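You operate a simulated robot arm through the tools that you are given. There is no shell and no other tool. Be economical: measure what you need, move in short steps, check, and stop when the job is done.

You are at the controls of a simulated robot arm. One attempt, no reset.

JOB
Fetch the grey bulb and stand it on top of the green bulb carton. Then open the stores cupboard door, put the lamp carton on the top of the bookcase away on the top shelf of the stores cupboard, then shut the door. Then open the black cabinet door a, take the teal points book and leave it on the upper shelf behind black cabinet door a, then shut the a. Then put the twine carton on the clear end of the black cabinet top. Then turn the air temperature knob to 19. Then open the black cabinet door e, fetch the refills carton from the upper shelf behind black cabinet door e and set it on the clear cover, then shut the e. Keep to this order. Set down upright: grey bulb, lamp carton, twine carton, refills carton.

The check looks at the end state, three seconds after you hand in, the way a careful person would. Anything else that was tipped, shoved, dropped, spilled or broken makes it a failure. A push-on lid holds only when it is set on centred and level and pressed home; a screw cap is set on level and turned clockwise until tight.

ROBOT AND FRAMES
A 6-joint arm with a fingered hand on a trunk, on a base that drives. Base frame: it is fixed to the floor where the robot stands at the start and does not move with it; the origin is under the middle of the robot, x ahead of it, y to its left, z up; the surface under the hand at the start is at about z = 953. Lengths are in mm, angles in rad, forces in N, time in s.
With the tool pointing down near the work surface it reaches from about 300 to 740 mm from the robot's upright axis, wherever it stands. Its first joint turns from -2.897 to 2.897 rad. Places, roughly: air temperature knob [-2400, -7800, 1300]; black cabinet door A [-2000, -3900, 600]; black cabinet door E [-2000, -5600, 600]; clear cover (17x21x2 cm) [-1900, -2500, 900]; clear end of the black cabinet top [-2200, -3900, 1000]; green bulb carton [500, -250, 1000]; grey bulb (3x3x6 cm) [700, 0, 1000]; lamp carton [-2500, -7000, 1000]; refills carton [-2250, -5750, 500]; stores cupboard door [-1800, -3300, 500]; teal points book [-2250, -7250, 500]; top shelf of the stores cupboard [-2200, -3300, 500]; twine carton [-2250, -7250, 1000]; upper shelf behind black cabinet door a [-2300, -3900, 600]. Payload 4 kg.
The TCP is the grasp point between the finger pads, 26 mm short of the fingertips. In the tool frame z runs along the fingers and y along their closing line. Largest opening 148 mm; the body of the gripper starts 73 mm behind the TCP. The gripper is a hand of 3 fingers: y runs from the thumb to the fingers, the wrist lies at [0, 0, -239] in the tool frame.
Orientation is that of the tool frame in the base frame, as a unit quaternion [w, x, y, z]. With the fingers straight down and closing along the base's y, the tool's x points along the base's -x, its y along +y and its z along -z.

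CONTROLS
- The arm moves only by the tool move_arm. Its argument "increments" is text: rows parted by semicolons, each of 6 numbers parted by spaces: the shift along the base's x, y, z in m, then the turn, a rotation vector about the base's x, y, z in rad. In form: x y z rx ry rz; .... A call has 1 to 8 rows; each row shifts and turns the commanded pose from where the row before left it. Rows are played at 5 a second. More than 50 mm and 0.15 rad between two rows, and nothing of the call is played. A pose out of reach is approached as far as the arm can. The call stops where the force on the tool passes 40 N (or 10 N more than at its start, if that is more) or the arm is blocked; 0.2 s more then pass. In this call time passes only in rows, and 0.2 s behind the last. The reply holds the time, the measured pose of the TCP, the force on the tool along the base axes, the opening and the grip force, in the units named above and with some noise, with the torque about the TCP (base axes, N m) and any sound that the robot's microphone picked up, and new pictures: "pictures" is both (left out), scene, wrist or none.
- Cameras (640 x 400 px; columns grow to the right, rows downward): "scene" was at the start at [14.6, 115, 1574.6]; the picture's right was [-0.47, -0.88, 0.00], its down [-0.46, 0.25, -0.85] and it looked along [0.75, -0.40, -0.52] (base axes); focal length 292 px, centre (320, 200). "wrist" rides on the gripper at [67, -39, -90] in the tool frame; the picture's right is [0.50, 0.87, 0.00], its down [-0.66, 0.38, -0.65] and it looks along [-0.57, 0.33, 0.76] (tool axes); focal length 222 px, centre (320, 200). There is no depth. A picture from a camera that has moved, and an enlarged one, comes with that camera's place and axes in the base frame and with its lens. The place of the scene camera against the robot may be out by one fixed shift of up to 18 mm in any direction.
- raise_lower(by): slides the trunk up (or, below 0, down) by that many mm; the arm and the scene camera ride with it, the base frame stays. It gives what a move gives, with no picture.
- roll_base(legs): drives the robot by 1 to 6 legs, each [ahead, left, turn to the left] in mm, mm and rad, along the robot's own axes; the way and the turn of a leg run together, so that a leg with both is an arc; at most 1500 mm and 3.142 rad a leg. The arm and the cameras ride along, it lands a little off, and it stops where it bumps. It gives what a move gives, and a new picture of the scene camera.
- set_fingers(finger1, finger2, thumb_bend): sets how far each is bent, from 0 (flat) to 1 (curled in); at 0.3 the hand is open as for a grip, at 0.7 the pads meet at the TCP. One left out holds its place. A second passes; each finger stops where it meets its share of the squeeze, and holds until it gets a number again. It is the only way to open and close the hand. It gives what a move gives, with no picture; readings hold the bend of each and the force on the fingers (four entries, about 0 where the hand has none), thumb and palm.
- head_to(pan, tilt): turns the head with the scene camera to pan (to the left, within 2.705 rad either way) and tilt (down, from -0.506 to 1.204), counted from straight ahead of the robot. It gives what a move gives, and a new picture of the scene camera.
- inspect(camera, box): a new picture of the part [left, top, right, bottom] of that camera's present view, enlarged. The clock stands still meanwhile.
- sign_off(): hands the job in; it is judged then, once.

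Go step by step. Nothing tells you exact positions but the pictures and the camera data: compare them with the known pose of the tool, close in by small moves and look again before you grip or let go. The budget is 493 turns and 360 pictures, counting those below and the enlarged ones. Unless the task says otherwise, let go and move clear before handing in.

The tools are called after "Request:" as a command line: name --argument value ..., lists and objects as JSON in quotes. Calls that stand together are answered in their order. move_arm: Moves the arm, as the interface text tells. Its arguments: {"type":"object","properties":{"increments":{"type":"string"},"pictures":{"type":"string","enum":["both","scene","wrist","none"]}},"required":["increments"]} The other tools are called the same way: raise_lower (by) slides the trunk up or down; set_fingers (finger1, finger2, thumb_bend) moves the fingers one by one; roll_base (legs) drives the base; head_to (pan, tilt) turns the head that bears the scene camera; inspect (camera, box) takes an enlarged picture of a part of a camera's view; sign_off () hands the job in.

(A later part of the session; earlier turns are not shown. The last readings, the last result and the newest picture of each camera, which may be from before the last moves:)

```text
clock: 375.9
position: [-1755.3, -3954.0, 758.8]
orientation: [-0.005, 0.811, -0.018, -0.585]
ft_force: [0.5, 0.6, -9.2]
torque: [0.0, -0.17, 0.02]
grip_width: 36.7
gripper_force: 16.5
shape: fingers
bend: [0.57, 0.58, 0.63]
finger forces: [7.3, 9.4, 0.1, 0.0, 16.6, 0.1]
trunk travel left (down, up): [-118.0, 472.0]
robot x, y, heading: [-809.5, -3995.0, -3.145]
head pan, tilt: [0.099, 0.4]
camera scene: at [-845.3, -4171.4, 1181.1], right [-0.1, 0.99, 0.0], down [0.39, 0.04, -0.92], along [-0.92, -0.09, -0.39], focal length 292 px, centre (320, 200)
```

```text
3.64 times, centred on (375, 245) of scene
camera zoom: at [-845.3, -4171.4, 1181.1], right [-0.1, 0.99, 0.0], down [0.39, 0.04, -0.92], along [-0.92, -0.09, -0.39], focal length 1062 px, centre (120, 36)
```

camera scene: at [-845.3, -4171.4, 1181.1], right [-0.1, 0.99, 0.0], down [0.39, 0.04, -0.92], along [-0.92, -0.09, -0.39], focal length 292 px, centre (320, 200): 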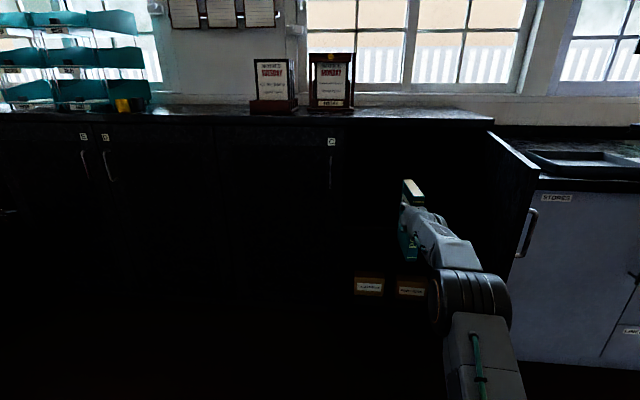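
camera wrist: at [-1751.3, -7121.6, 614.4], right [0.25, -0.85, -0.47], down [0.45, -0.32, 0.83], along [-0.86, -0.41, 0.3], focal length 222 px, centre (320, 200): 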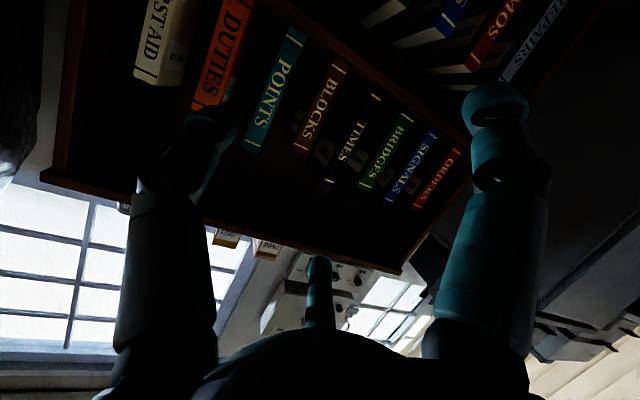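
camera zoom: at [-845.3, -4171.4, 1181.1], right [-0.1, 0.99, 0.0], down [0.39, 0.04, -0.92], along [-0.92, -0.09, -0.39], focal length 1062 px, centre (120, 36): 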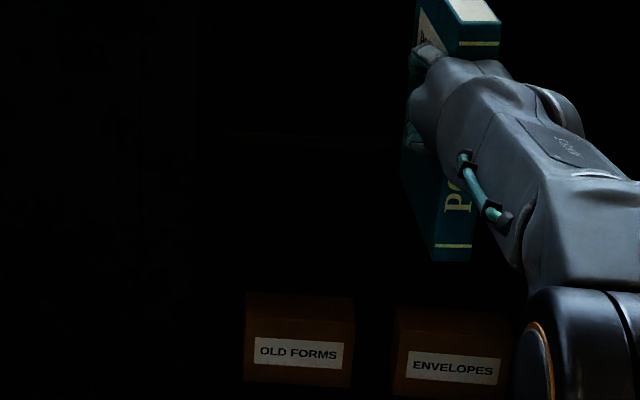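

A faint shelf edge puts the upper shelf at z≈545, and the book's bottom is ~142 mm below the TCP. I drive in above it.

Request:
roll_base --legs '[[200, 0, 0]]'

Request:
inspect --camera "scene" --box '[330, 110, 500, 330]'

Request:
inspect --camera "wrist" --box '[0, 0, 320, 200]'

```text
clock: 377.4
position: [-1949.4, -3950.8, 758.0]
orientation: [-0.006, 0.811, -0.02, -0.585]
ft_force: [-1.0, -0.1, -8.6]
torque: [0.0, -0.14, 0.03]
grip_width: 36.7
gripper_force: 17.2
shape: fingers
bend: [0.57, 0.58, 0.63]
finger forces: [7.2, 9.4, 0.0, 0.0, 16.4, 0.0]
trunk travel left (down, up): [-118.0, 472.0]
robot x, y, heading: [-1000.9, -3998.0, 3.135]
head pan, tilt: [0.099, 0.4]
camera scene: at [-1040.4, -4171.2, 1181.1], right [-0.1, 1.0, 0.0], down [0.39, 0.04, -0.92], along [-0.92, -0.09, -0.39], focal length 292 px, centre (320, 200)
```

scene: 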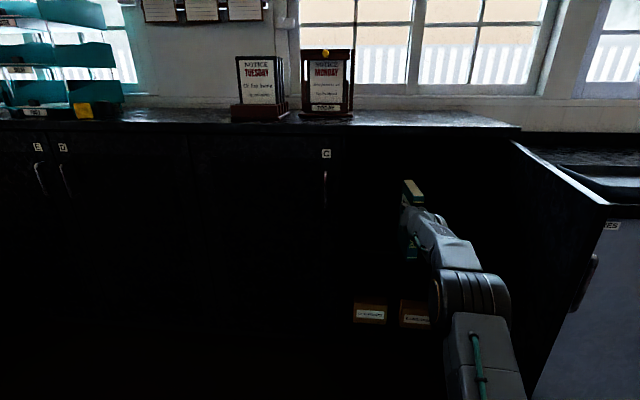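

```text
1.82 times, centred on (415, 220) of scene
camera zoom: at [-1040.4, -4171.2, 1181.1], right [-0.1, 1.0, 0.0], down [0.39, 0.04, -0.92], along [-0.92, -0.09, -0.39], focal length 531 px, centre (147, 164)
```

zoom: 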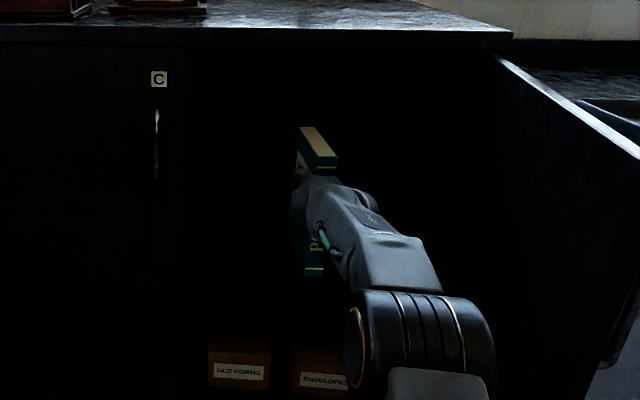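

```text
2.00 times, centred on (160, 100) of wrist
camera zoom: at [-1841.8, -3915.9, 721.8], right [0.12, -0.88, -0.46], down [0.4, -0.38, 0.83], along [-0.91, -0.29, 0.3], focal length 444 px, centre (640, 400)
```

zoom: 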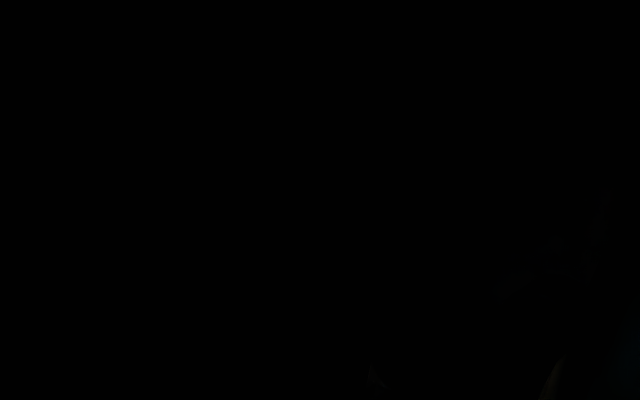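

Request:
roll_base --legs '[[190, 0, 0]]'

Request:
move_arm --increments "0 0 -0.02 0 0 0;0 0 -0.02 0 0 0" --pictures "none"

```text
clock: 379.0
position: [-2136.1, -3949.4, 757.8]
orientation: [-0.007, 0.811, -0.02, -0.585]
ft_force: [-0.8, 0.2, -7.4]
torque: [-0.01, -0.16, 0.01]
grip_width: 36.5
gripper_force: 17.3
shape: fingers
bend: [0.57, 0.58, 0.63]
finger forces: [7.2, 9.4, 0.0, 0.0, 16.4, 0.0]
trunk travel left (down, up): [-118.0, 472.0]
robot x, y, heading: [-1191.1, -3993.6, 3.138]
head pan, tilt: [0.099, 0.4]
camera scene: at [-1227.1, -4170.7, 1181.1], right [-0.1, 1.0, 0.0], down [0.39, 0.04, -0.92], along [-0.92, -0.09, -0.39], focal length 292 px, centre (320, 200)
```

scene: 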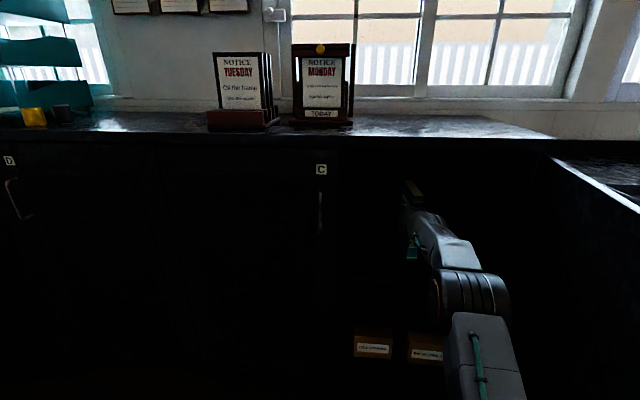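

```text
clock: 379.6
position: [-2136.3, -3951.5, 728.0]
orientation: [-0.005, 0.811, -0.019, -0.585]
ft_force: [0.1, 0.4, -9.1]
torque: [-0.01, -0.19, 0.02]
grip_width: 36.6
gripper_force: 16.7
shape: fingers
bend: [0.57, 0.58, 0.63]
finger forces: [7.4, 9.4, 0.0, 0.1, 16.6, 0.0]
out of reach, approached as far as the arm can: row 2
trunk travel left (down, up): [-118.0, 472.0]
robot x, y, heading: [-1187.0, -3995.3, 3.14]
head pan, tilt: [0.099, 0.4]
```

Request:
raise_lower --by -25

Request:
raise_lower --by -6

Request:
inspect --camera "scene" --box '[340, 150, 460, 300]'

```text
clock: 380.3
position: [-2136.2, -3952.0, 704.1]
orientation: [-0.006, 0.811, -0.02, -0.585]
ft_force: [-1.1, 0.4, -9.0]
torque: [-0.02, -0.17, 0.03]
grip_width: 36.8
gripper_force: 17.0
shape: fingers
bend: [0.57, 0.58, 0.63]
finger forces: [7.2, 9.3, 0.0, 0.0, 16.6, 0.0]
trunk travel left (down, up): [-93.0, 497.0]
robot x, y, heading: [-1190.0, -3994.6, 3.138]
head pan, tilt: [0.099, 0.4]
```

```text
clock: 380.8
position: [-2136.6, -3952.6, 698.0]
orientation: [-0.004, 0.811, -0.018, -0.585]
ft_force: [0.4, -0.5, -8.7]
torque: [-0.05, -0.14, -0.01]
grip_width: 36.7
gripper_force: 16.2
shape: fingers
bend: [0.57, 0.58, 0.63]
finger forces: [7.4, 9.4, 0.1, 0.1, 16.5, 0.1]
trunk travel left (down, up): [-87.0, 503.0]
robot x, y, heading: [-1188.1, -3997.6, 3.136]
head pan, tilt: [0.099, 0.4]
```

```text
2.67 times, centred on (400, 225) of scene
camera zoom: at [-1227.1, -4170.7, 1150.1], right [-0.1, 1.0, 0.0], down [0.39, 0.04, -0.92], along [-0.92, -0.09, -0.39], focal length 779 px, centre (107, 133)
```

zoom: 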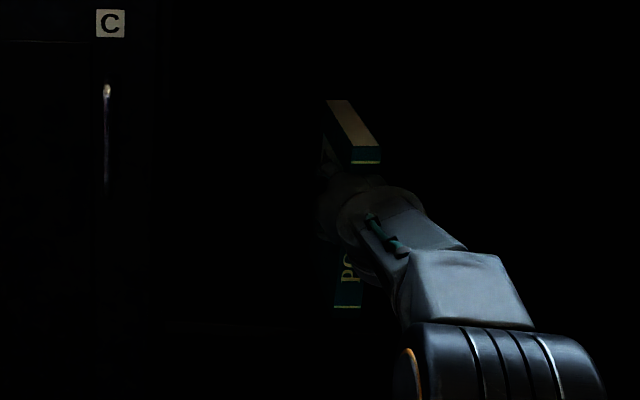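

Request:
raise_lower --by -4

Request:
raise_lower --by -4

Request:
raise_lower --by -4

```text
clock: 381.4
position: [-2136.7, -3950.5, 693.4]
orientation: [-0.004, 0.811, -0.018, -0.585]
ft_force: [0.1, 0.1, -8.6]
torque: [-0.01, -0.12, 0.01]
grip_width: 36.7
gripper_force: 16.7
shape: fingers
bend: [0.57, 0.58, 0.63]
finger forces: [7.3, 9.4, 0.0, 0.1, 16.6, 0.0]
trunk travel left (down, up): [-83.0, 507.0]
robot x, y, heading: [-1185.9, -3996.6, 3.14]
head pan, tilt: [0.099, 0.4]
```

```text
clock: 381.9
position: [-2136.3, -3951.0, 691.9]
orientation: [-0.004, 0.81, -0.018, -0.586]
ft_force: [-1.2, 1.0, -1.1]
torque: [-0.02, -0.09, 0.05]
grip_width: 36.4
gripper_force: 16.4
shape: fingers
bend: [0.57, 0.58, 0.63]
finger forces: [7.3, 9.0, 0.0, 0.0, 16.9, 0.1]
trunk travel left (down, up): [-79.0, 511.0]
robot x, y, heading: [-1187.9, -3997.5, 3.139]
head pan, tilt: [0.099, 0.4]
```

```text
clock: 382.4
position: [-2137.1, -3949.8, 690.1]
orientation: [-0.005, 0.81, -0.019, -0.587]
ft_force: [-3.1, 2.8, 9.9]
torque: [0.14, 0.24, 0.05]
grip_width: 35.9
gripper_force: 17.5
shape: fingers
bend: [0.58, 0.57, 0.63]
finger forces: [7.3, 8.3, 0.1, 0.0, 19.0, 0.0]
trunk travel left (down, up): [-75.0, 515.0]
robot x, y, heading: [-1187.1, -3995.6, 3.136]
head pan, tilt: [0.099, 0.4]
```

The book rests on the shelf. I release gently and check it stands.

Request:
raise_lower --by 2

Request:
set_fingers --finger1 0.48 --finger2 0.48 --thumb_bend 0.56

Request:
set_fingers --finger1 0.3 --finger2 0.3 --thumb_bend 0.44

Request:
inspect --camera "scene" --box '[340, 150, 460, 300]'

Request:
inspect --camera "wrist" --box '[0, 0, 640, 400]'

```text
clock: 382.9
position: [-2135.7, -3951.6, 690.9]
orientation: [-0.004, 0.809, -0.018, -0.587]
ft_force: [-4.3, 3.3, 10.1]
torque: [0.21, 0.27, 0.06]
grip_width: 35.7
gripper_force: 17.4
shape: fingers
bend: [0.58, 0.57, 0.63]
finger forces: [7.1, 8.6, 0.1, 0.0, 19.1, 0.1]
trunk travel left (down, up): [-77.0, 513.0]
robot x, y, heading: [-1190.4, -3995.8, 3.136]
head pan, tilt: [0.099, 0.4]
```

```text
clock: 383.9
position: [-2135.3, -3950.6, 688.9]
orientation: [-0.004, 0.81, -0.017, -0.586]
ft_force: [0.1, -0.7, -0.6]
torque: [0.01, 0.02, 0.0]
grip_width: 55.5
gripper_force: 0.2
shape: fingers
bend: [0.48, 0.48, 0.56]
finger forces: [0.1, 0.2, 0.1, 0.1, 0.0, 0.0]
trunk travel left (down, up): [-77.0, 513.0]
robot x, y, heading: [-1190.0, -3999.1, 3.137]
head pan, tilt: [0.099, 0.4]
```

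```text
clock: 384.9
position: [-2136.3, -3950.7, 688.9]
orientation: [-0.003, 0.81, -0.018, -0.585]
ft_force: [-0.3, -0.4, 1.2]
torque: [0.0, 0.01, 0.01]
grip_width: 104.8
gripper_force: 0.0
shape: fingers
bend: [0.3, 0.3, 0.44]
finger forces: [0.0, 0.0, 0.0, 0.0, 0.1, 0.0]
trunk travel left (down, up): [-77.0, 513.0]
robot x, y, heading: [-1191.4, -3996.2, 3.135]
head pan, tilt: [0.099, 0.4]
```

```text
2.67 times, centred on (400, 225) of scene
camera zoom: at [-1226.3, -4170.7, 1140.1], right [-0.1, 1.0, 0.0], down [0.39, 0.04, -0.92], along [-0.92, -0.09, -0.39], focal length 779 px, centre (107, 133)
```

zoom: 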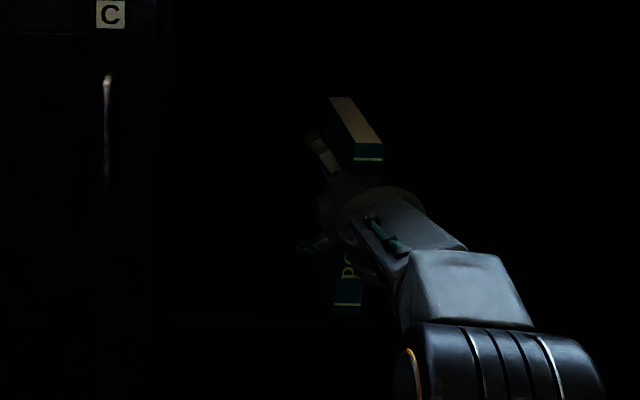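

```text
1.00 times, centred on (320, 200) of wrist (not enlarged: the box is as wide or as high as the picture)
camera zoom: at [-2028.1, -3916.7, 652.2], right [0.13, -0.88, -0.46], down [0.4, -0.38, 0.83], along [-0.91, -0.29, 0.3], focal length 222 px, centre (320, 200)
```

zoom: 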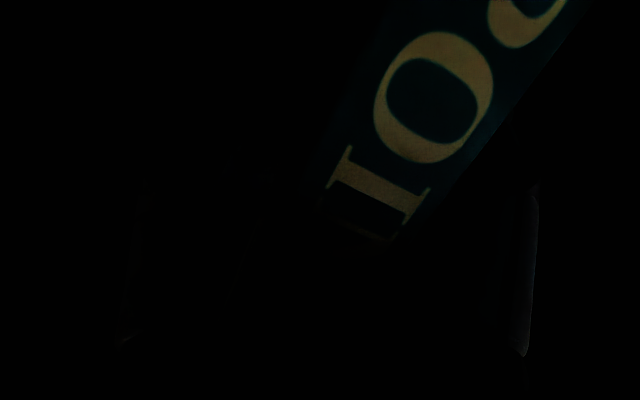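

Request:
roll_base --legs '[[-150, 0, 0]]'

Request:
roll_base --legs '[[-230, 0, 0]]'

Request:
inspect --camera "scene" --box '[330, 100, 530, 300]'

```text
clock: 386.3
position: [-1985.7, -3951.1, 689.3]
orientation: [-0.004, 0.81, -0.019, -0.586]
ft_force: [0.1, -0.6, 0.4]
torque: [-0.02, 0.0, 0.0]
grip_width: 104.9
gripper_force: 0.0
shape: fingers
bend: [0.3, 0.3, 0.44]
finger forces: [0.0, 0.0, 0.0, 0.0, 0.0, 0.1]
trunk travel left (down, up): [-77.0, 513.0]
robot x, y, heading: [-1040.5, -3996.2, 3.136]
head pan, tilt: [0.099, 0.4]
camera scene: at [-1076.2, -4171.2, 1140.1], right [-0.1, 1.0, 0.0], down [0.39, 0.04, -0.92], along [-0.92, -0.09, -0.39], focal length 292 px, centre (320, 200)
```

scene: 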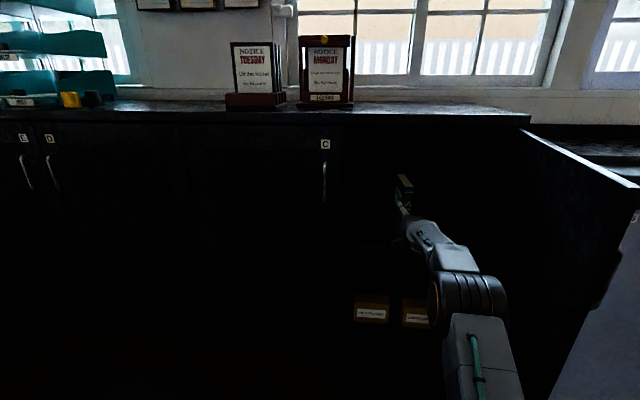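

```text
clock: 388.0
position: [-1755.0, -3956.0, 688.9]
orientation: [-0.002, 0.81, -0.016, -0.586]
ft_force: [0.0, -0.1, 0.8]
torque: [0.02, -0.03, 0.02]
grip_width: 104.9
gripper_force: 0.1
shape: fingers
bend: [0.3, 0.3, 0.44]
finger forces: [0.1, 0.1, 0.1, 0.1, 0.1, 0.0]
trunk travel left (down, up): [-77.0, 513.0]
robot x, y, heading: [-810.4, -3999.6, -3.137]
head pan, tilt: [0.099, 0.4]
camera scene: at [-844.7, -4171.5, 1140.1], right [-0.1, 0.99, 0.0], down [0.39, 0.04, -0.92], along [-0.92, -0.09, -0.39], focal length 292 px, centre (320, 200)
```

scene: 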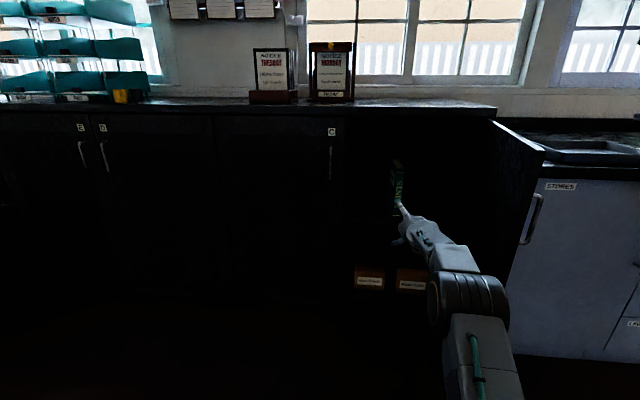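

```text
2.00 times, centred on (430, 200) of scene
camera zoom: at [-844.7, -4171.5, 1140.1], right [-0.1, 0.99, 0.0], down [0.39, 0.04, -0.92], along [-0.92, -0.09, -0.39], focal length 584 px, centre (100, 200)
```

zoom: 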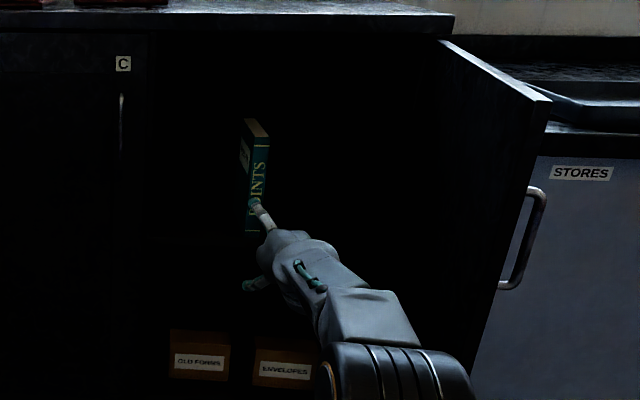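

The POINTS book stands on the upper shelf. Now I compact the arm, go round the door's edge, and push door A shut from the outside.

Request:
set_fingers --finger1 0.7 --finger2 0.7 --thumb_bend 0.7

Request:
move_arm --increments "0.035 -0.005 0.005 0 -0.14 0;0.035 -0.005 0.005 0 -0.14 0;0.035 -0.005 0.005 0 -0.14 0;0.035 -0.005 0.005 0 -0.14 0;0.035 -0.005 0 0 -0.14 0;0.04 -0.005 0 0 -0.14 0;0.04 -0.005 0 0 -0.14 0;0.04 -0.005 0 0 -0.14 0" --pictures "none"

Request:
move_arm --increments "0.04 0 0 0 -0.12 0;0.045 0 0 0 0 0;0.045 0 0 0 0 0;0.045 0 0 0 0 0;0.045 0 0 0 0 0" --pictures "none"

Request:
roll_base --legs '[[0, -670, 0]]'

```text
clock: 389.0
position: [-1756.1, -3956.3, 689.0]
orientation: [-0.003, 0.81, -0.016, -0.586]
ft_force: [0.3, -0.6, -0.3]
torque: [0.01, 0.01, 0.01]
grip_width: 0.1
gripper_force: 0.0
shape: fingers
bend: [0.69, 0.69, 0.7]
finger forces: [0.0, 0.0, 0.0, 0.0, 0.1, 0.1]
trunk travel left (down, up): [-77.0, 513.0]
robot x, y, heading: [-808.2, -4002.0, -3.148]
head pan, tilt: [0.099, 0.4]
```

```text
clock: 390.8
position: [-1454.8, -3965.0, 708.1]
orientation: [-0.011, 0.998, -0.012, -0.065]
ft_force: [0.6, 0.4, 1.0]
torque: [0.03, 0.0, -0.02]
grip_width: 0.1
gripper_force: 0.0
shape: fingers
bend: [0.69, 0.69, 0.7]
finger forces: [0.0, 0.0, 0.0, 0.0, 0.0, 0.1]
out of reach, approached as far as the arm can: row 2, 3, 4
trunk travel left (down, up): [-77.0, 513.0]
robot x, y, heading: [-807.5, -3997.5, -3.141]
head pan, tilt: [0.099, 0.4]
```

```text
clock: 392.0
position: [-1234.9, -3963.5, 708.7]
orientation: [-0.012, 1.0, -0.011, -0.005]
ft_force: [-0.9, -0.2, -0.3]
torque: [0.0, -0.02, -0.01]
grip_width: 0.0
gripper_force: 0.0
shape: fingers
bend: [0.69, 0.69, 0.7]
finger forces: [0.0, 0.1, 0.0, 0.0, 0.0, 0.0]
trunk travel left (down, up): [-77.0, 513.0]
robot x, y, heading: [-806.7, -3997.7, -3.139]
head pan, tilt: [0.099, 0.4]
```

```text
clock: 395.7
position: [-1238.7, -3298.9, 709.3]
orientation: [-0.012, 1.0, -0.009, -0.006]
ft_force: [0.6, 0.1, -1.4]
torque: [0.0, -0.01, 0.03]
grip_width: 0.0
gripper_force: 0.2
shape: fingers
bend: [0.69, 0.69, 0.7]
finger forces: [0.0, 0.0, 0.1, 0.1, 0.0, 0.1]
trunk travel left (down, up): [-77.0, 513.0]
robot x, y, heading: [-806.9, -3328.2, -3.136]
head pan, tilt: [0.099, 0.4]
camera scene: at [-846.3, -3505.4, 1140.1], right [-0.1, 0.99, 0.0], down [0.39, 0.04, -0.92], along [-0.92, -0.1, -0.39], focal length 292 px, centre (320, 200)
```

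scene: 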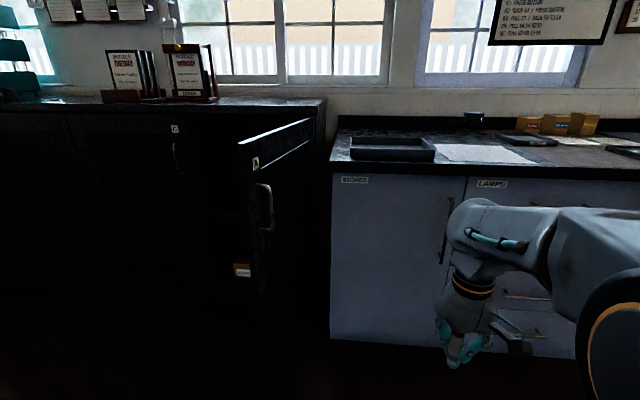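

Request:
roll_base --legs '[[180, 0, 0]]'

Request:
move_arm --increments "-0.04 0 -0.015 0 0 0;-0.04 0 -0.015 0 0 0;-0.04 0 -0.015 0 0 0;-0.04 0 -0.015 0 0 0;-0.04 0 0 0 0 0;-0.03 0 0 0 0 0" --pictures "none"

Request:
roll_base --legs '[[0, 340, 0], [60, 230, 0]]'

```text
clock: 397.2
position: [-1418.1, -3301.2, 709.4]
orientation: [-0.012, 1.0, -0.009, -0.006]
ft_force: [-0.4, 0.1, 0.3]
torque: [0.02, -0.01, 0.03]
grip_width: 0.0
gripper_force: 0.1
shape: fingers
bend: [0.69, 0.69, 0.7]
finger forces: [0.0, 0.0, 0.0, 0.0, 0.0, 0.0]
trunk travel left (down, up): [-77.0, 513.0]
robot x, y, heading: [-991.6, -3329.1, -3.132]
head pan, tilt: [0.099, 0.4]
camera scene: at [-1026.7, -3506.5, 1140.1], right [-0.11, 0.99, 0.0], down [0.39, 0.04, -0.92], along [-0.92, -0.1, -0.39], focal length 292 px, centre (320, 200)
```

scene: 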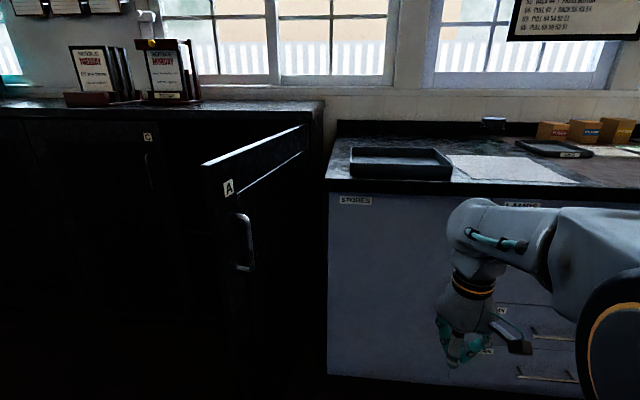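

```text
clock: 398.6
position: [-1648.4, -3302.8, 648.6]
orientation: [-0.012, 1.0, -0.01, -0.006]
ft_force: [0.0, -0.9, 0.9]
torque: [0.02, 0.02, -0.01]
grip_width: 0.1
gripper_force: 0.2
shape: fingers
bend: [0.69, 0.69, 0.7]
finger forces: [0.1, 0.0, 0.0, 0.0, 0.1, 0.1]
trunk travel left (down, up): [-77.0, 513.0]
robot x, y, heading: [-993.4, -3330.5, -3.134]
head pan, tilt: [0.099, 0.4]
```

```text
clock: 402.2
position: [-1704.6, -3875.6, 647.4]
orientation: [-0.012, 1.0, -0.009, -0.006]
ft_force: [-0.1, -1.6, 0.4]
torque: [0.02, 0.0, -0.03]
grip_width: 0.0
gripper_force: 0.1
shape: fingers
bend: [0.69, 0.69, 0.7]
finger forces: [0.0, 0.0, 0.1, 0.0, 0.1, 0.0]
trunk travel left (down, up): [-77.0, 513.0]
robot x, y, heading: [-1047.9, -3904.6, -3.126]
head pan, tilt: [0.099, 0.4]
camera scene: at [-1081.7, -4079.1, 1140.1], right [-0.11, 0.99, 0.0], down [0.39, 0.04, -0.92], along [-0.92, -0.1, -0.39], focal length 292 px, centre (320, 200)
```

scene: 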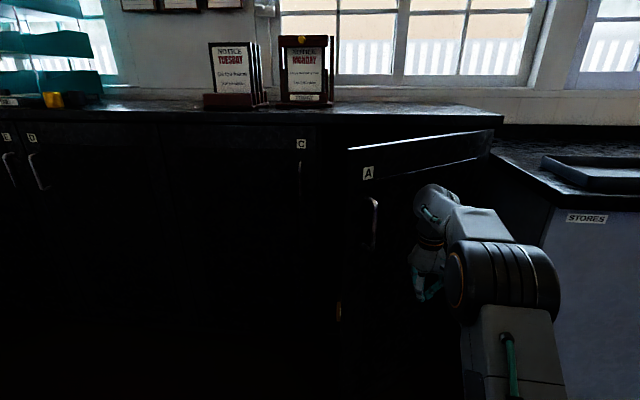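

Request:
roll_base --legs '[[125, 104, 0], [80, 30, 0]]'

Request:
inspect --camera "scene" --box '[240, 80, 520, 300]'

```text
clock: 404.4
position: [-1907.9, -4014.1, 648.3]
orientation: [-0.013, 1.0, -0.008, -0.005]
ft_force: [-0.3, 0.3, 0.4]
torque: [0.03, 0.0, -0.04]
grip_width: 0.3
gripper_force: 0.2
shape: fingers
bend: [0.69, 0.7, 0.7]
finger forces: [0.0, 0.1, 0.1, 0.0, 0.0, 0.0]
trunk travel left (down, up): [-77.0, 513.0]
robot x, y, heading: [-1252.6, -4041.6, -3.128]
head pan, tilt: [0.099, 0.4]
camera scene: at [-1284.4, -4217.0, 1140.1], right [-0.11, 0.99, 0.0], down [0.39, 0.04, -0.92], along [-0.92, -0.1, -0.39], focal length 292 px, centre (320, 200)
```

scene: 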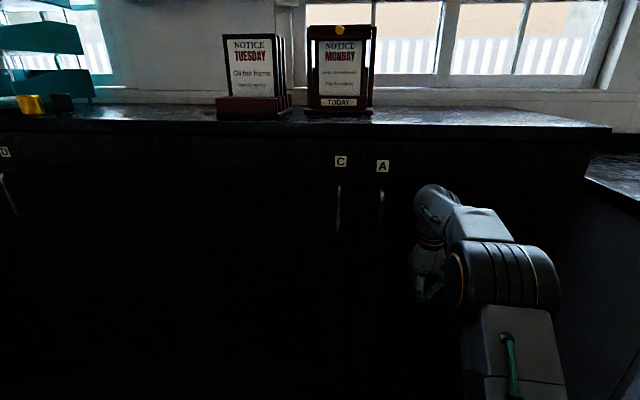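

```text
1.82 times, centred on (380, 190) of scene
camera zoom: at [-1284.4, -4217.0, 1140.1], right [-0.11, 0.99, 0.0], down [0.39, 0.04, -0.92], along [-0.92, -0.1, -0.39], focal length 531 px, centre (211, 218)
```

zoom: 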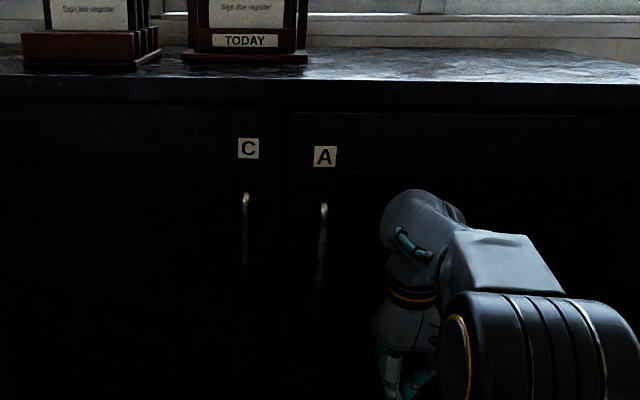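

Request:
move_arm --increments "-0.015 -0.01 0 0 0 0;-0.015 -0.01 0 0 0 0;-0.015 -0.01 0 0 0 0;-0.015 0 0 0 0 0;-0.015 0 0 0 0 0;-0.015 0 0 0 0 0" --pictures "none"

Request:
inspect --camera "scene" --box '[240, 80, 520, 300]'

```text
clock: 405.8
position: [-1975.0, -4040.2, 648.3]
orientation: [-0.012, 1.0, -0.008, -0.006]
ft_force: [-0.8, 0.1, -0.2]
torque: [0.0, -0.01, 0.02]
grip_width: 0.3
gripper_force: 0.1
shape: fingers
bend: [0.69, 0.7, 0.7]
finger forces: [0.0, 0.1, 0.0, 0.0, 0.0, 0.1]
out of reach, approached as far as the arm can: row 5, 6
trunk travel left (down, up): [-77.0, 513.0]
robot x, y, heading: [-1248.0, -4041.3, -3.133]
head pan, tilt: [0.099, 0.4]
```

```text
1.82 times, centred on (380, 190) of scene
camera zoom: at [-1279.6, -4216.5, 1139.9], right [-0.11, 0.99, 0.0], down [0.38, 0.04, -0.92], along [-0.92, -0.1, -0.39], focal length 531 px, centre (211, 218)
```

zoom: 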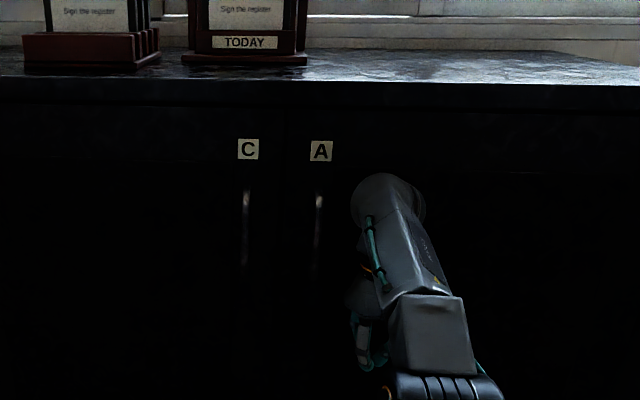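

Request:
roll_base --legs '[[30, 0, 0]]'

Request:
move_arm --increments "-0.008 0 0 0 0 0;-0.008 0 0 0 0 0;-0.008 0 0 0 0 0" --pictures "none"

Request:
inspect --camera "scene" --box '[240, 80, 520, 300]'

```text
clock: 406.4
position: [-1974.9, -4040.8, 650.0]
orientation: [-0.013, 1.0, -0.009, -0.007]
ft_force: [-0.8, -0.6, 0.8]
torque: [0.02, 0.0, 0.0]
grip_width: 0.0
gripper_force: 0.0
shape: fingers
bend: [0.69, 0.7, 0.7]
finger forces: [0.0, 0.0, 0.1, 0.0, 0.0, 0.0]
trunk travel left (down, up): [-77.0, 513.0]
robot x, y, heading: [-1247.6, -4038.8, -3.131]
head pan, tilt: [0.099, 0.4]
stopped in leg 1: the robot was blocked; the commanded pose is now the measured one
camera scene: at [-1280.1, -4216.9, 1140.4], right [-0.11, 0.99, 0.0], down [0.38, 0.04, -0.92], along [-0.92, -0.1, -0.39], focal length 292 px, centre (320, 200)
```

scene: 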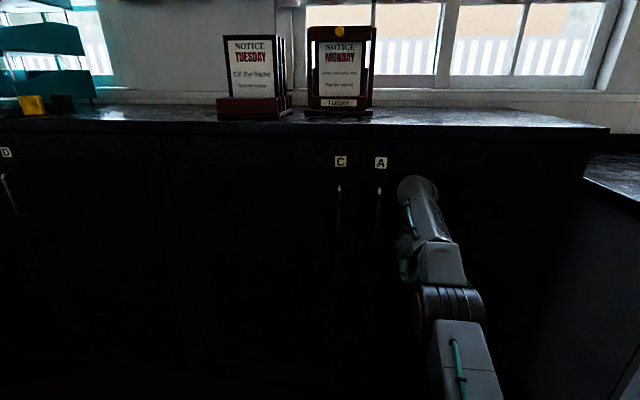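

```text
clock: 407.2
position: [-1974.1, -4039.9, 648.7]
orientation: [-0.012, 1.0, -0.008, -0.006]
ft_force: [-0.1, -0.5, 0.7]
torque: [-0.01, 0.0, 0.01]
grip_width: 0.3
gripper_force: 0.1
shape: fingers
bend: [0.69, 0.7, 0.7]
finger forces: [0.0, 0.1, 0.0, 0.0, 0.1, 0.0]
out of reach, approached as far as the arm can: row 1, 2, 3
trunk travel left (down, up): [-77.0, 513.0]
robot x, y, heading: [-1244.7, -4044.6, -3.134]
head pan, tilt: [0.099, 0.4]
```

```text
1.82 times, centred on (380, 190) of scene
camera zoom: at [-1279.8, -4216.9, 1140.2], right [-0.11, 0.99, 0.0], down [0.38, 0.04, -0.92], along [-0.92, -0.1, -0.39], focal length 531 px, centre (211, 218)
```

zoom: 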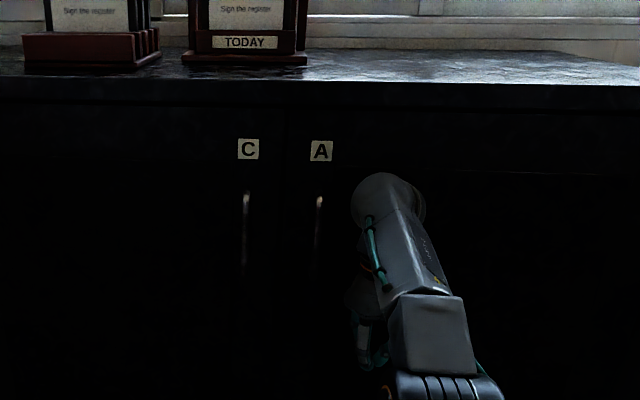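

Door A is shut. Next is the twine carton: I retract, raise the trunk, and drive to the bookcase.

Request:
move_arm --increments "0.04 0 0 0 0 0;0.045 0 0 0 0 0;0.045 0 0 0 0 0;0.045 0 0 0 0 0;0.045 0 0 0 0 0;0.045 0 0 0 0 0;0.03 0 0 0 0 0" --pictures "none"

Request:
roll_base --legs '[[-370, 0, 0]]'

Request:
raise_lower --by 400

Request:
roll_base --legs '[[0, 0, 1.56], [1500, 0, 0], [1500, 0, 0]]'

```text
clock: 408.8
position: [-1683.3, -4038.4, 647.3]
orientation: [-0.011, 1.0, -0.008, -0.004]
ft_force: [-0.3, -0.3, 0.4]
torque: [0.0, -0.02, -0.01]
grip_width: 0.3
gripper_force: 0.0
shape: fingers
bend: [0.69, 0.7, 0.7]
finger forces: [0.0, 0.0, 0.1, 0.0, 0.0, 0.0]
trunk travel left (down, up): [-77.0, 513.0]
robot x, y, heading: [-1247.1, -4044.1, -3.133]
head pan, tilt: [0.099, 0.4]
```

```text
clock: 411.2
position: [-1304.6, -4037.3, 646.8]
orientation: [-0.011, 1.0, -0.007, -0.005]
ft_force: [-0.4, 0.6, -0.2]
torque: [-0.03, 0.02, -0.01]
grip_width: 0.3
gripper_force: 0.1
shape: fingers
bend: [0.69, 0.7, 0.7]
finger forces: [0.0, 0.1, 0.1, 0.1, 0.0, 0.0]
trunk travel left (down, up): [-77.0, 513.0]
robot x, y, heading: [-872.6, -4041.6, -3.13]
head pan, tilt: [0.099, 0.4]
camera scene: at [-905.5, -4213.0, 1140.1], right [-0.11, 0.99, 0.0], down [0.39, 0.04, -0.92], along [-0.92, -0.1, -0.39], focal length 292 px, centre (320, 200)
```

scene: 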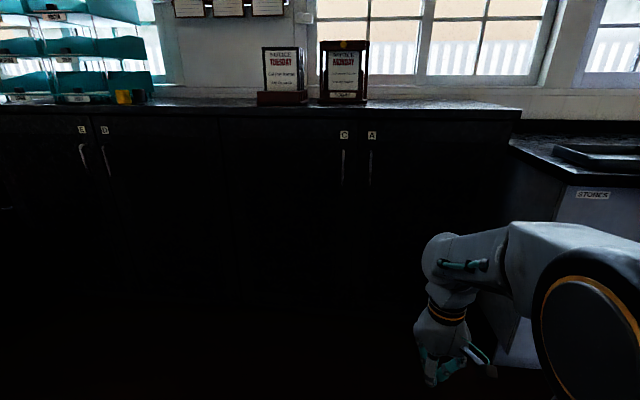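

```text
clock: 415.0
position: [-1306.7, -4037.1, 1046.5]
orientation: [-0.012, 1.0, -0.007, -0.004]
ft_force: [-0.4, -0.4, 0.1]
torque: [0.0, 0.02, -0.04]
grip_width: 0.4
gripper_force: 0.1
shape: fingers
bend: [0.69, 0.7, 0.7]
finger forces: [0.0, 0.0, 0.0, 0.1, 0.0, 0.1]
trunk travel left (down, up): [-477.0, 113.0]
robot x, y, heading: [-870.2, -4039.8, -3.133]
head pan, tilt: [0.099, 0.4]
```

```text
clock: 433.2
position: [-961.4, -7452.9, 1046.4]
orientation: [-0.006, 0.731, 0.682, -0.011]
ft_force: [0.4, -1.1, -0.6]
torque: [0.0, 0.04, -0.01]
grip_width: 0.2
gripper_force: 0.0
shape: fingers
bend: [0.69, 0.7, 0.7]
finger forces: [0.1, 0.1, 0.0, 0.1, 0.1, 0.0]
trunk travel left (down, up): [-477.0, 113.0]
robot x, y, heading: [-928.2, -7013.5, -1.613]
head pan, tilt: [0.099, 0.4]
camera scene: at [-771.0, -7061.7, 1540.1], right [-1.0, -0.06, 0.0], down [-0.02, 0.39, -0.92], along [0.05, -0.92, -0.39], focal length 292 px, centre (320, 200)
```

scene: 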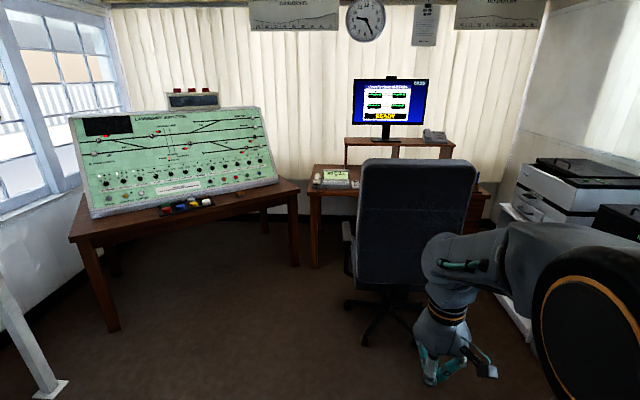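

Request:
roll_base --legs '[[280, 0, 0], [0, 0, -1.529], [640, 0, 0]]'

Request:
head_to --pan 0.15 --tilt 0.7

Request:
raise_lower --by 90

```text
clock: 442.2
position: [-2038.0, -7253.7, 1047.0]
orientation: [-0.011, 0.999, -0.033, -0.004]
ft_force: [0.4, -0.2, -0.1]
torque: [-0.04, 0.02, -0.03]
grip_width: 0.5
gripper_force: 0.0
shape: fingers
bend: [0.69, 0.7, 0.7]
finger forces: [0.0, 0.0, 0.0, 0.1, 0.0, 0.1]
trunk travel left (down, up): [-477.0, 113.0]
robot x, y, heading: [-1600.1, -7280.3, 3.1]
head pan, tilt: [0.099, 0.4]
camera scene: at [-1646.9, -7451.2, 1540.1], right [-0.06, 1.0, 0.0], down [0.39, 0.02, -0.92], along [-0.92, -0.05, -0.39], focal length 292 px, centre (320, 200)
```

scene: 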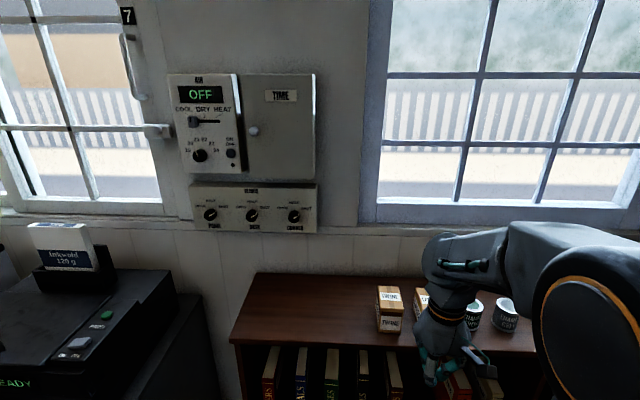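

```text
clock: 443.0
position: [-2037.4, -7254.1, 1046.2]
orientation: [-0.012, 0.999, -0.034, -0.005]
ft_force: [0.2, -0.3, 0.4]
torque: [-0.03, -0.02, -0.02]
grip_width: 0.3
gripper_force: 0.2
shape: fingers
bend: [0.69, 0.7, 0.7]
finger forces: [0.0, 0.0, 0.1, 0.0, 0.0, 0.0]
trunk travel left (down, up): [-477.0, 113.0]
robot x, y, heading: [-1602.0, -7278.3, 3.098]
head pan, tilt: [0.15, 0.7]
camera scene: at [-1638.9, -7455.1, 1513.3], right [-0.11, 0.99, 0.0], down [0.64, 0.07, -0.77], along [-0.76, -0.08, -0.64], focal length 292 px, centre (320, 200)
```

scene: 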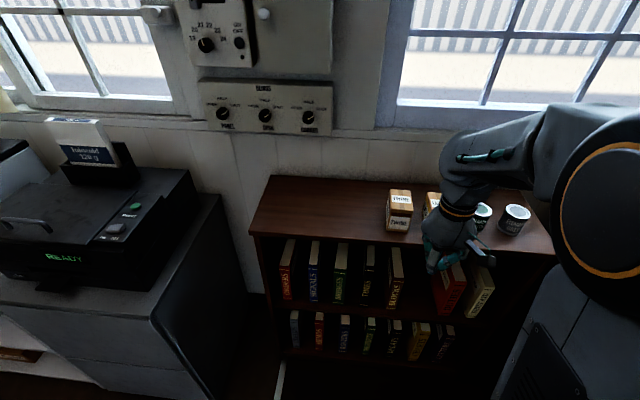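

```text
clock: 444.2
position: [-2037.8, -7253.3, 1136.2]
orientation: [-0.012, 0.999, -0.034, -0.004]
ft_force: [0.0, 0.3, 0.5]
torque: [-0.02, -0.01, -0.05]
grip_width: 0.1
gripper_force: 0.0
shape: fingers
bend: [0.69, 0.7, 0.7]
finger forces: [0.1, 0.0, 0.1, 0.0, 0.0, 0.0]
trunk travel left (down, up): [-567.0, 23.0]
robot x, y, heading: [-1601.6, -7275.7, 3.106]
head pan, tilt: [0.15, 0.7]
```

Request:
set_fingers --finger1 0.34 --finger2 0.34 --thumb_bend 0.34

Request:
move_arm --increments "-0.02 -0.004 0 0 0 -0.14;-0.02 -0.004 0 0 0 -0.14;-0.02 -0.004 0 0 0 -0.14;-0.02 -0.004 0 0 0 -0.14;-0.02 -0.004 0 0 0 -0.14;-0.02 -0.004 0 0 0 -0.14;-0.02 -0.004 0 0 0 -0.14;-0.01 -0.004 0 0 0 -0.14" --pictures "none"

Request:
move_arm --increments "0 -0.004 0 0 0 -0.14;0 -0.004 0 0 0 -0.14;0 0 0 0 0 -0.1" --pictures "wrist"

```text
clock: 445.2
position: [-2037.3, -7253.1, 1137.0]
orientation: [-0.012, 0.999, -0.034, -0.004]
ft_force: [0.3, -0.6, 0.1]
torque: [-0.03, -0.02, 0.02]
grip_width: 113.8
gripper_force: 0.0
shape: fingers
bend: [0.34, 0.34, 0.34]
finger forces: [0.1, 0.0, 0.0, 0.0, 0.0, 0.0]
trunk travel left (down, up): [-567.0, 23.0]
robot x, y, heading: [-1605.9, -7274.7, 3.102]
head pan, tilt: [0.15, 0.7]
```

```text
clock: 447.1
position: [-2169.0, -7245.1, 1110.5]
orientation: [0.004, 0.836, -0.549, 0.003]
ft_force: [0.2, -0.7, -0.3]
torque: [0.01, 0.02, -0.03]
grip_width: 114.1
gripper_force: 0.0
shape: fingers
bend: [0.34, 0.34, 0.34]
finger forces: [0.0, 0.1, 0.1, 0.0, 0.0, 0.0]
out of reach, approached as far as the arm can: row 7, 8
trunk travel left (down, up): [-567.0, 23.0]
robot x, y, heading: [-1600.9, -7278.1, 3.1]
head pan, tilt: [0.15, 0.7]
```

```text
clock: 447.9
position: [-2112.1, -7159.1, 1048.7]
orientation: [0.027, 0.727, -0.686, 0.005]
ft_force: [1.3, -0.7, 0.7]
torque: [-0.02, 0.02, 0.0]
grip_width: 114.1
gripper_force: 0.1
shape: fingers
bend: [0.34, 0.34, 0.34]
finger forces: [0.0, 0.0, 0.1, 0.1, 0.0, 0.1]
out of reach, approached as far as the arm can: row 1, 2, 3
trunk travel left (down, up): [-567.0, 23.0]
robot x, y, heading: [-1603.7, -7277.1, 3.097]
head pan, tilt: [0.15, 0.7]
camera wrist: at [-2067.9, -7221.1, 1140.8], right [-0.84, -0.55, 0.05], down [-0.4, 0.66, 0.64], along [-0.38, 0.51, -0.77], focal length 222 px, centre (320, 200)
```

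wrist: 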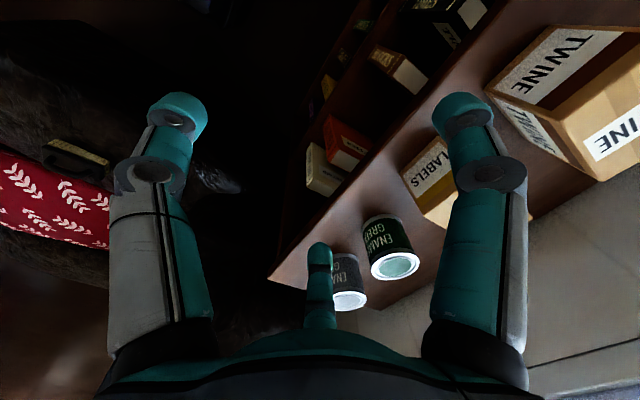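

The roll is limited again; thanks to the hand's symmetry I can use finger-in-front instead, with only a +30° roll from neutral. I rotate back.

Request:
move_arm --increments "0.01 -0.01 0.02 0 0 0.143;0 -0.015 0.02 0 0 0.143;0 -0.015 0.02 0 0 0.143;0 -0.015 0.015 0 0 0.143;0 -0.015 0.015 0 0 0.143;0 -0.015 0 0 0 0.143;0 -0.015 0 0 0 0.143;0 -0.015 0 0 0 0.143" --pictures "none"

Request:
move_arm --increments "0 -0.004 0 0 0 0.143;0 -0.004 0 0 0 0.143;0 -0.004 0 0 0 0.143;0 -0.004 0 0 0 0.143;0 -0.004 0 0 0 0.143;0 -0.004 0 0 0 0.143" --pictures "wrist"

```text
clock: 449.6
position: [-2103.3, -7275.6, 1139.1]
orientation: [0.005, 0.981, -0.193, 0.008]
ft_force: [-0.1, -0.2, -0.2]
torque: [0.05, 0.02, 0.01]
grip_width: 114.2
gripper_force: 0.0
shape: fingers
bend: [0.34, 0.34, 0.34]
finger forces: [0.0, 0.0, 0.1, 0.0, 0.1, 0.0]
trunk travel left (down, up): [-567.0, 23.0]
robot x, y, heading: [-1602.8, -7277.8, 3.103]
head pan, tilt: [0.15, 0.7]
```

```text
clock: 451.1
position: [-2102.6, -7297.7, 1139.9]
orientation: [0.002, 0.973, 0.233, 0.009]
ft_force: [0.1, 0.2, -1.0]
torque: [0.0, -0.04, 0.0]
grip_width: 114.4
gripper_force: 0.1
shape: fingers
bend: [0.34, 0.34, 0.34]
finger forces: [0.0, 0.0, 0.0, 0.1, 0.0, 0.1]
trunk travel left (down, up): [-567.0, 23.0]
robot x, y, heading: [-1599.7, -7277.1, 3.099]
head pan, tilt: [0.15, 0.7]
camera wrist: at [-2062.1, -7233.9, 1230.0], right [0.84, -0.55, 0.02], down [-0.43, -0.63, 0.65], along [-0.34, -0.55, -0.76], focal length 222 px, centre (320, 200)
```

wrist: 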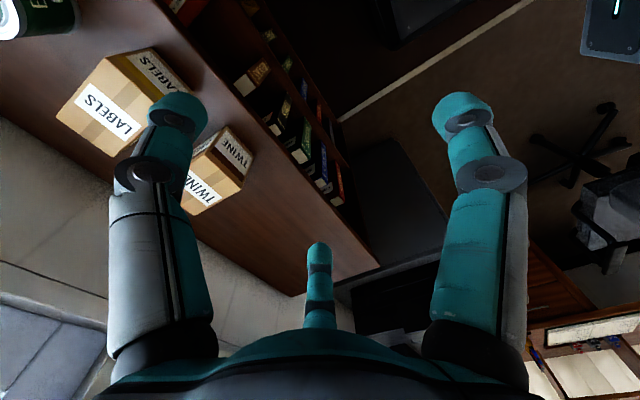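

Request:
move_arm --increments "-0.035 0 -0.01 0 0 0;-0.035 0 -0.01 0 0 0;-0.035 0 -0.01 0 0 0;-0.035 0 -0.01 0 0 0" --pictures "wrist"

Request:
inspect --camera "wrist" --box '[160, 50, 480, 250]'

Request:
inspect --camera "scene" --box '[360, 130, 540, 260]'

```text
clock: 452.1
position: [-2245.2, -7299.3, 1100.6]
orientation: [0.003, 0.973, 0.231, 0.01]
ft_force: [0.9, 0.8, 0.2]
torque: [0.02, -0.03, -0.02]
grip_width: 114.1
gripper_force: 0.0
shape: fingers
bend: [0.34, 0.34, 0.34]
finger forces: [0.0, 0.0, 0.1, 0.0, 0.0, 0.0]
trunk travel left (down, up): [-567.0, 23.0]
robot x, y, heading: [-1603.4, -7279.6, 3.1]
head pan, tilt: [0.15, 0.7]
camera wrist: at [-2205.2, -7235.0, 1191.3], right [0.84, -0.55, 0.02], down [-0.43, -0.63, 0.65], along [-0.34, -0.55, -0.76], focal length 222 px, centre (320, 200)
```

wrist: 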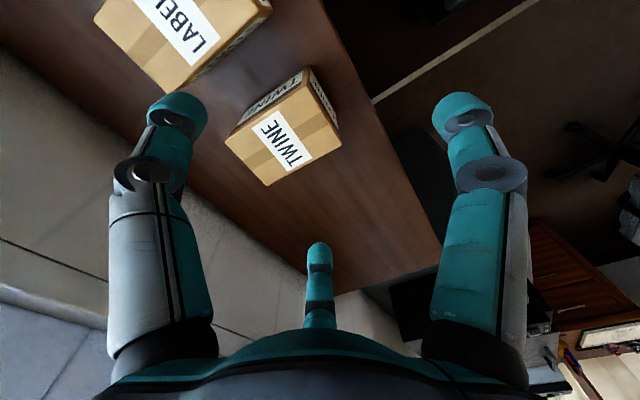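

```text
2.00 times, centred on (320, 150) of wrist
camera zoom: at [-2205.2, -7235.0, 1191.3], right [0.84, -0.55, 0.02], down [-0.43, -0.63, 0.65], along [-0.34, -0.55, -0.76], focal length 444 px, centre (320, 300)
```

zoom: 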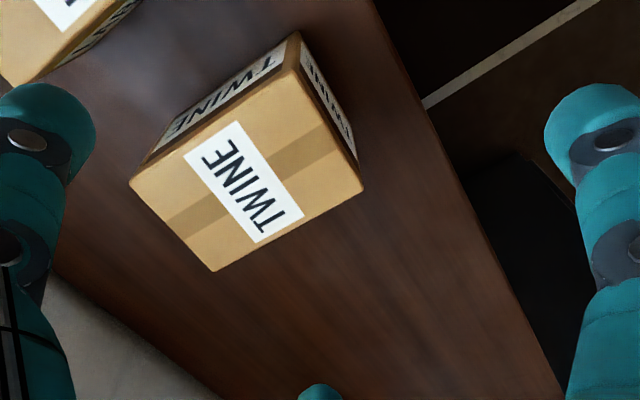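

```text
3.08 times, centred on (450, 195) of scene
camera zoom: at [-1639.6, -7455.1, 1603.3], right [-0.11, 0.99, 0.0], down [0.64, 0.07, -0.76], along [-0.76, -0.08, -0.64], focal length 899 px, centre (-80, 215)
```

zoom: 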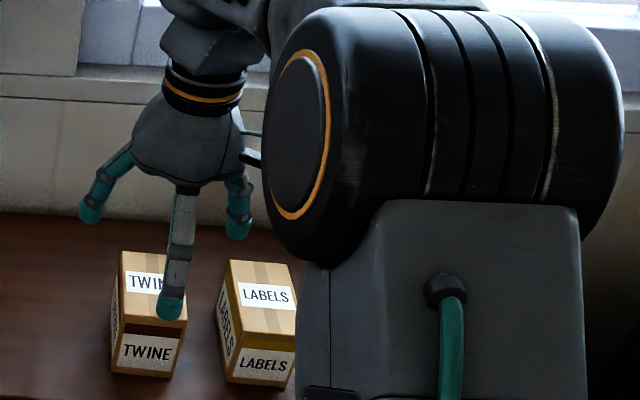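

Twine: centre [-2280, -7296], 60×92, top z 1000, with 47 mm to LABELS. I descend around it with the front finger on its near face.

Request:
set_fingers --finger1 0.36 --finger2 0.37 --thumb_bend 0.37

Request:
move_arm --increments "-0.015 0.003 -0.03 0 0 0;0 0 -0.035 0 0 0" --pictures "wrist"

Request:
inspect --camera "wrist" --box '[120, 50, 520, 300]'

```text
clock: 453.1
position: [-2244.7, -7300.6, 1100.1]
orientation: [0.002, 0.973, 0.231, 0.009]
ft_force: [0.2, -0.1, 0.2]
torque: [0.01, 0.0, 0.0]
grip_width: 107.2
gripper_force: 0.1
shape: fingers
bend: [0.36, 0.37, 0.37]
finger forces: [0.0, 0.0, 0.1, 0.0, 0.1, 0.0]
trunk travel left (down, up): [-567.0, 23.0]
robot x, y, heading: [-1602.4, -7279.4, 3.097]
head pan, tilt: [0.15, 0.7]
```

```text
clock: 453.6
position: [-2260.5, -7296.0, 1034.2]
orientation: [0.003, 0.973, 0.231, 0.009]
ft_force: [0.2, 0.3, 0.4]
torque: [0.0, -0.05, -0.01]
grip_width: 106.9
gripper_force: 0.1
shape: fingers
bend: [0.36, 0.37, 0.37]
finger forces: [0.1, 0.1, 0.0, 0.0, 0.1, 0.1]
trunk travel left (down, up): [-567.0, 23.0]
robot x, y, heading: [-1606.2, -7277.8, 3.1]
head pan, tilt: [0.15, 0.7]
camera wrist: at [-2220.5, -7232.0, 1125.2], right [0.84, -0.55, 0.02], down [-0.43, -0.63, 0.65], along [-0.34, -0.55, -0.76], focal length 222 px, centre (320, 200)
```

wrist: 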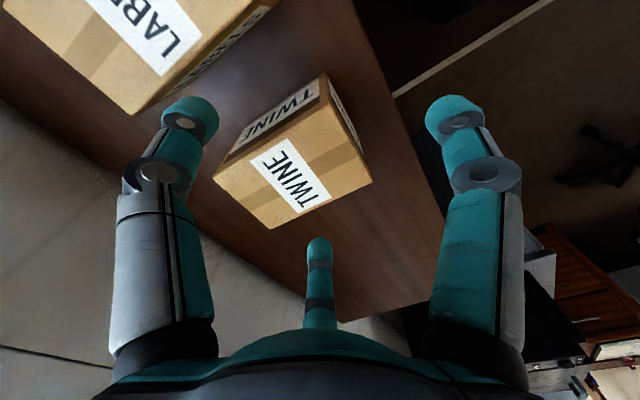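

```text
1.60 times, centred on (320, 175) of wrist
camera zoom: at [-2220.5, -7232.0, 1125.2], right [0.84, -0.55, 0.02], down [-0.43, -0.63, 0.65], along [-0.34, -0.55, -0.76], focal length 355 px, centre (320, 240)
```

zoom: 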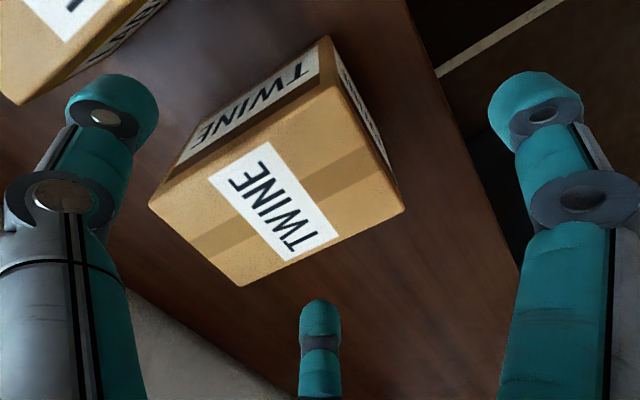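

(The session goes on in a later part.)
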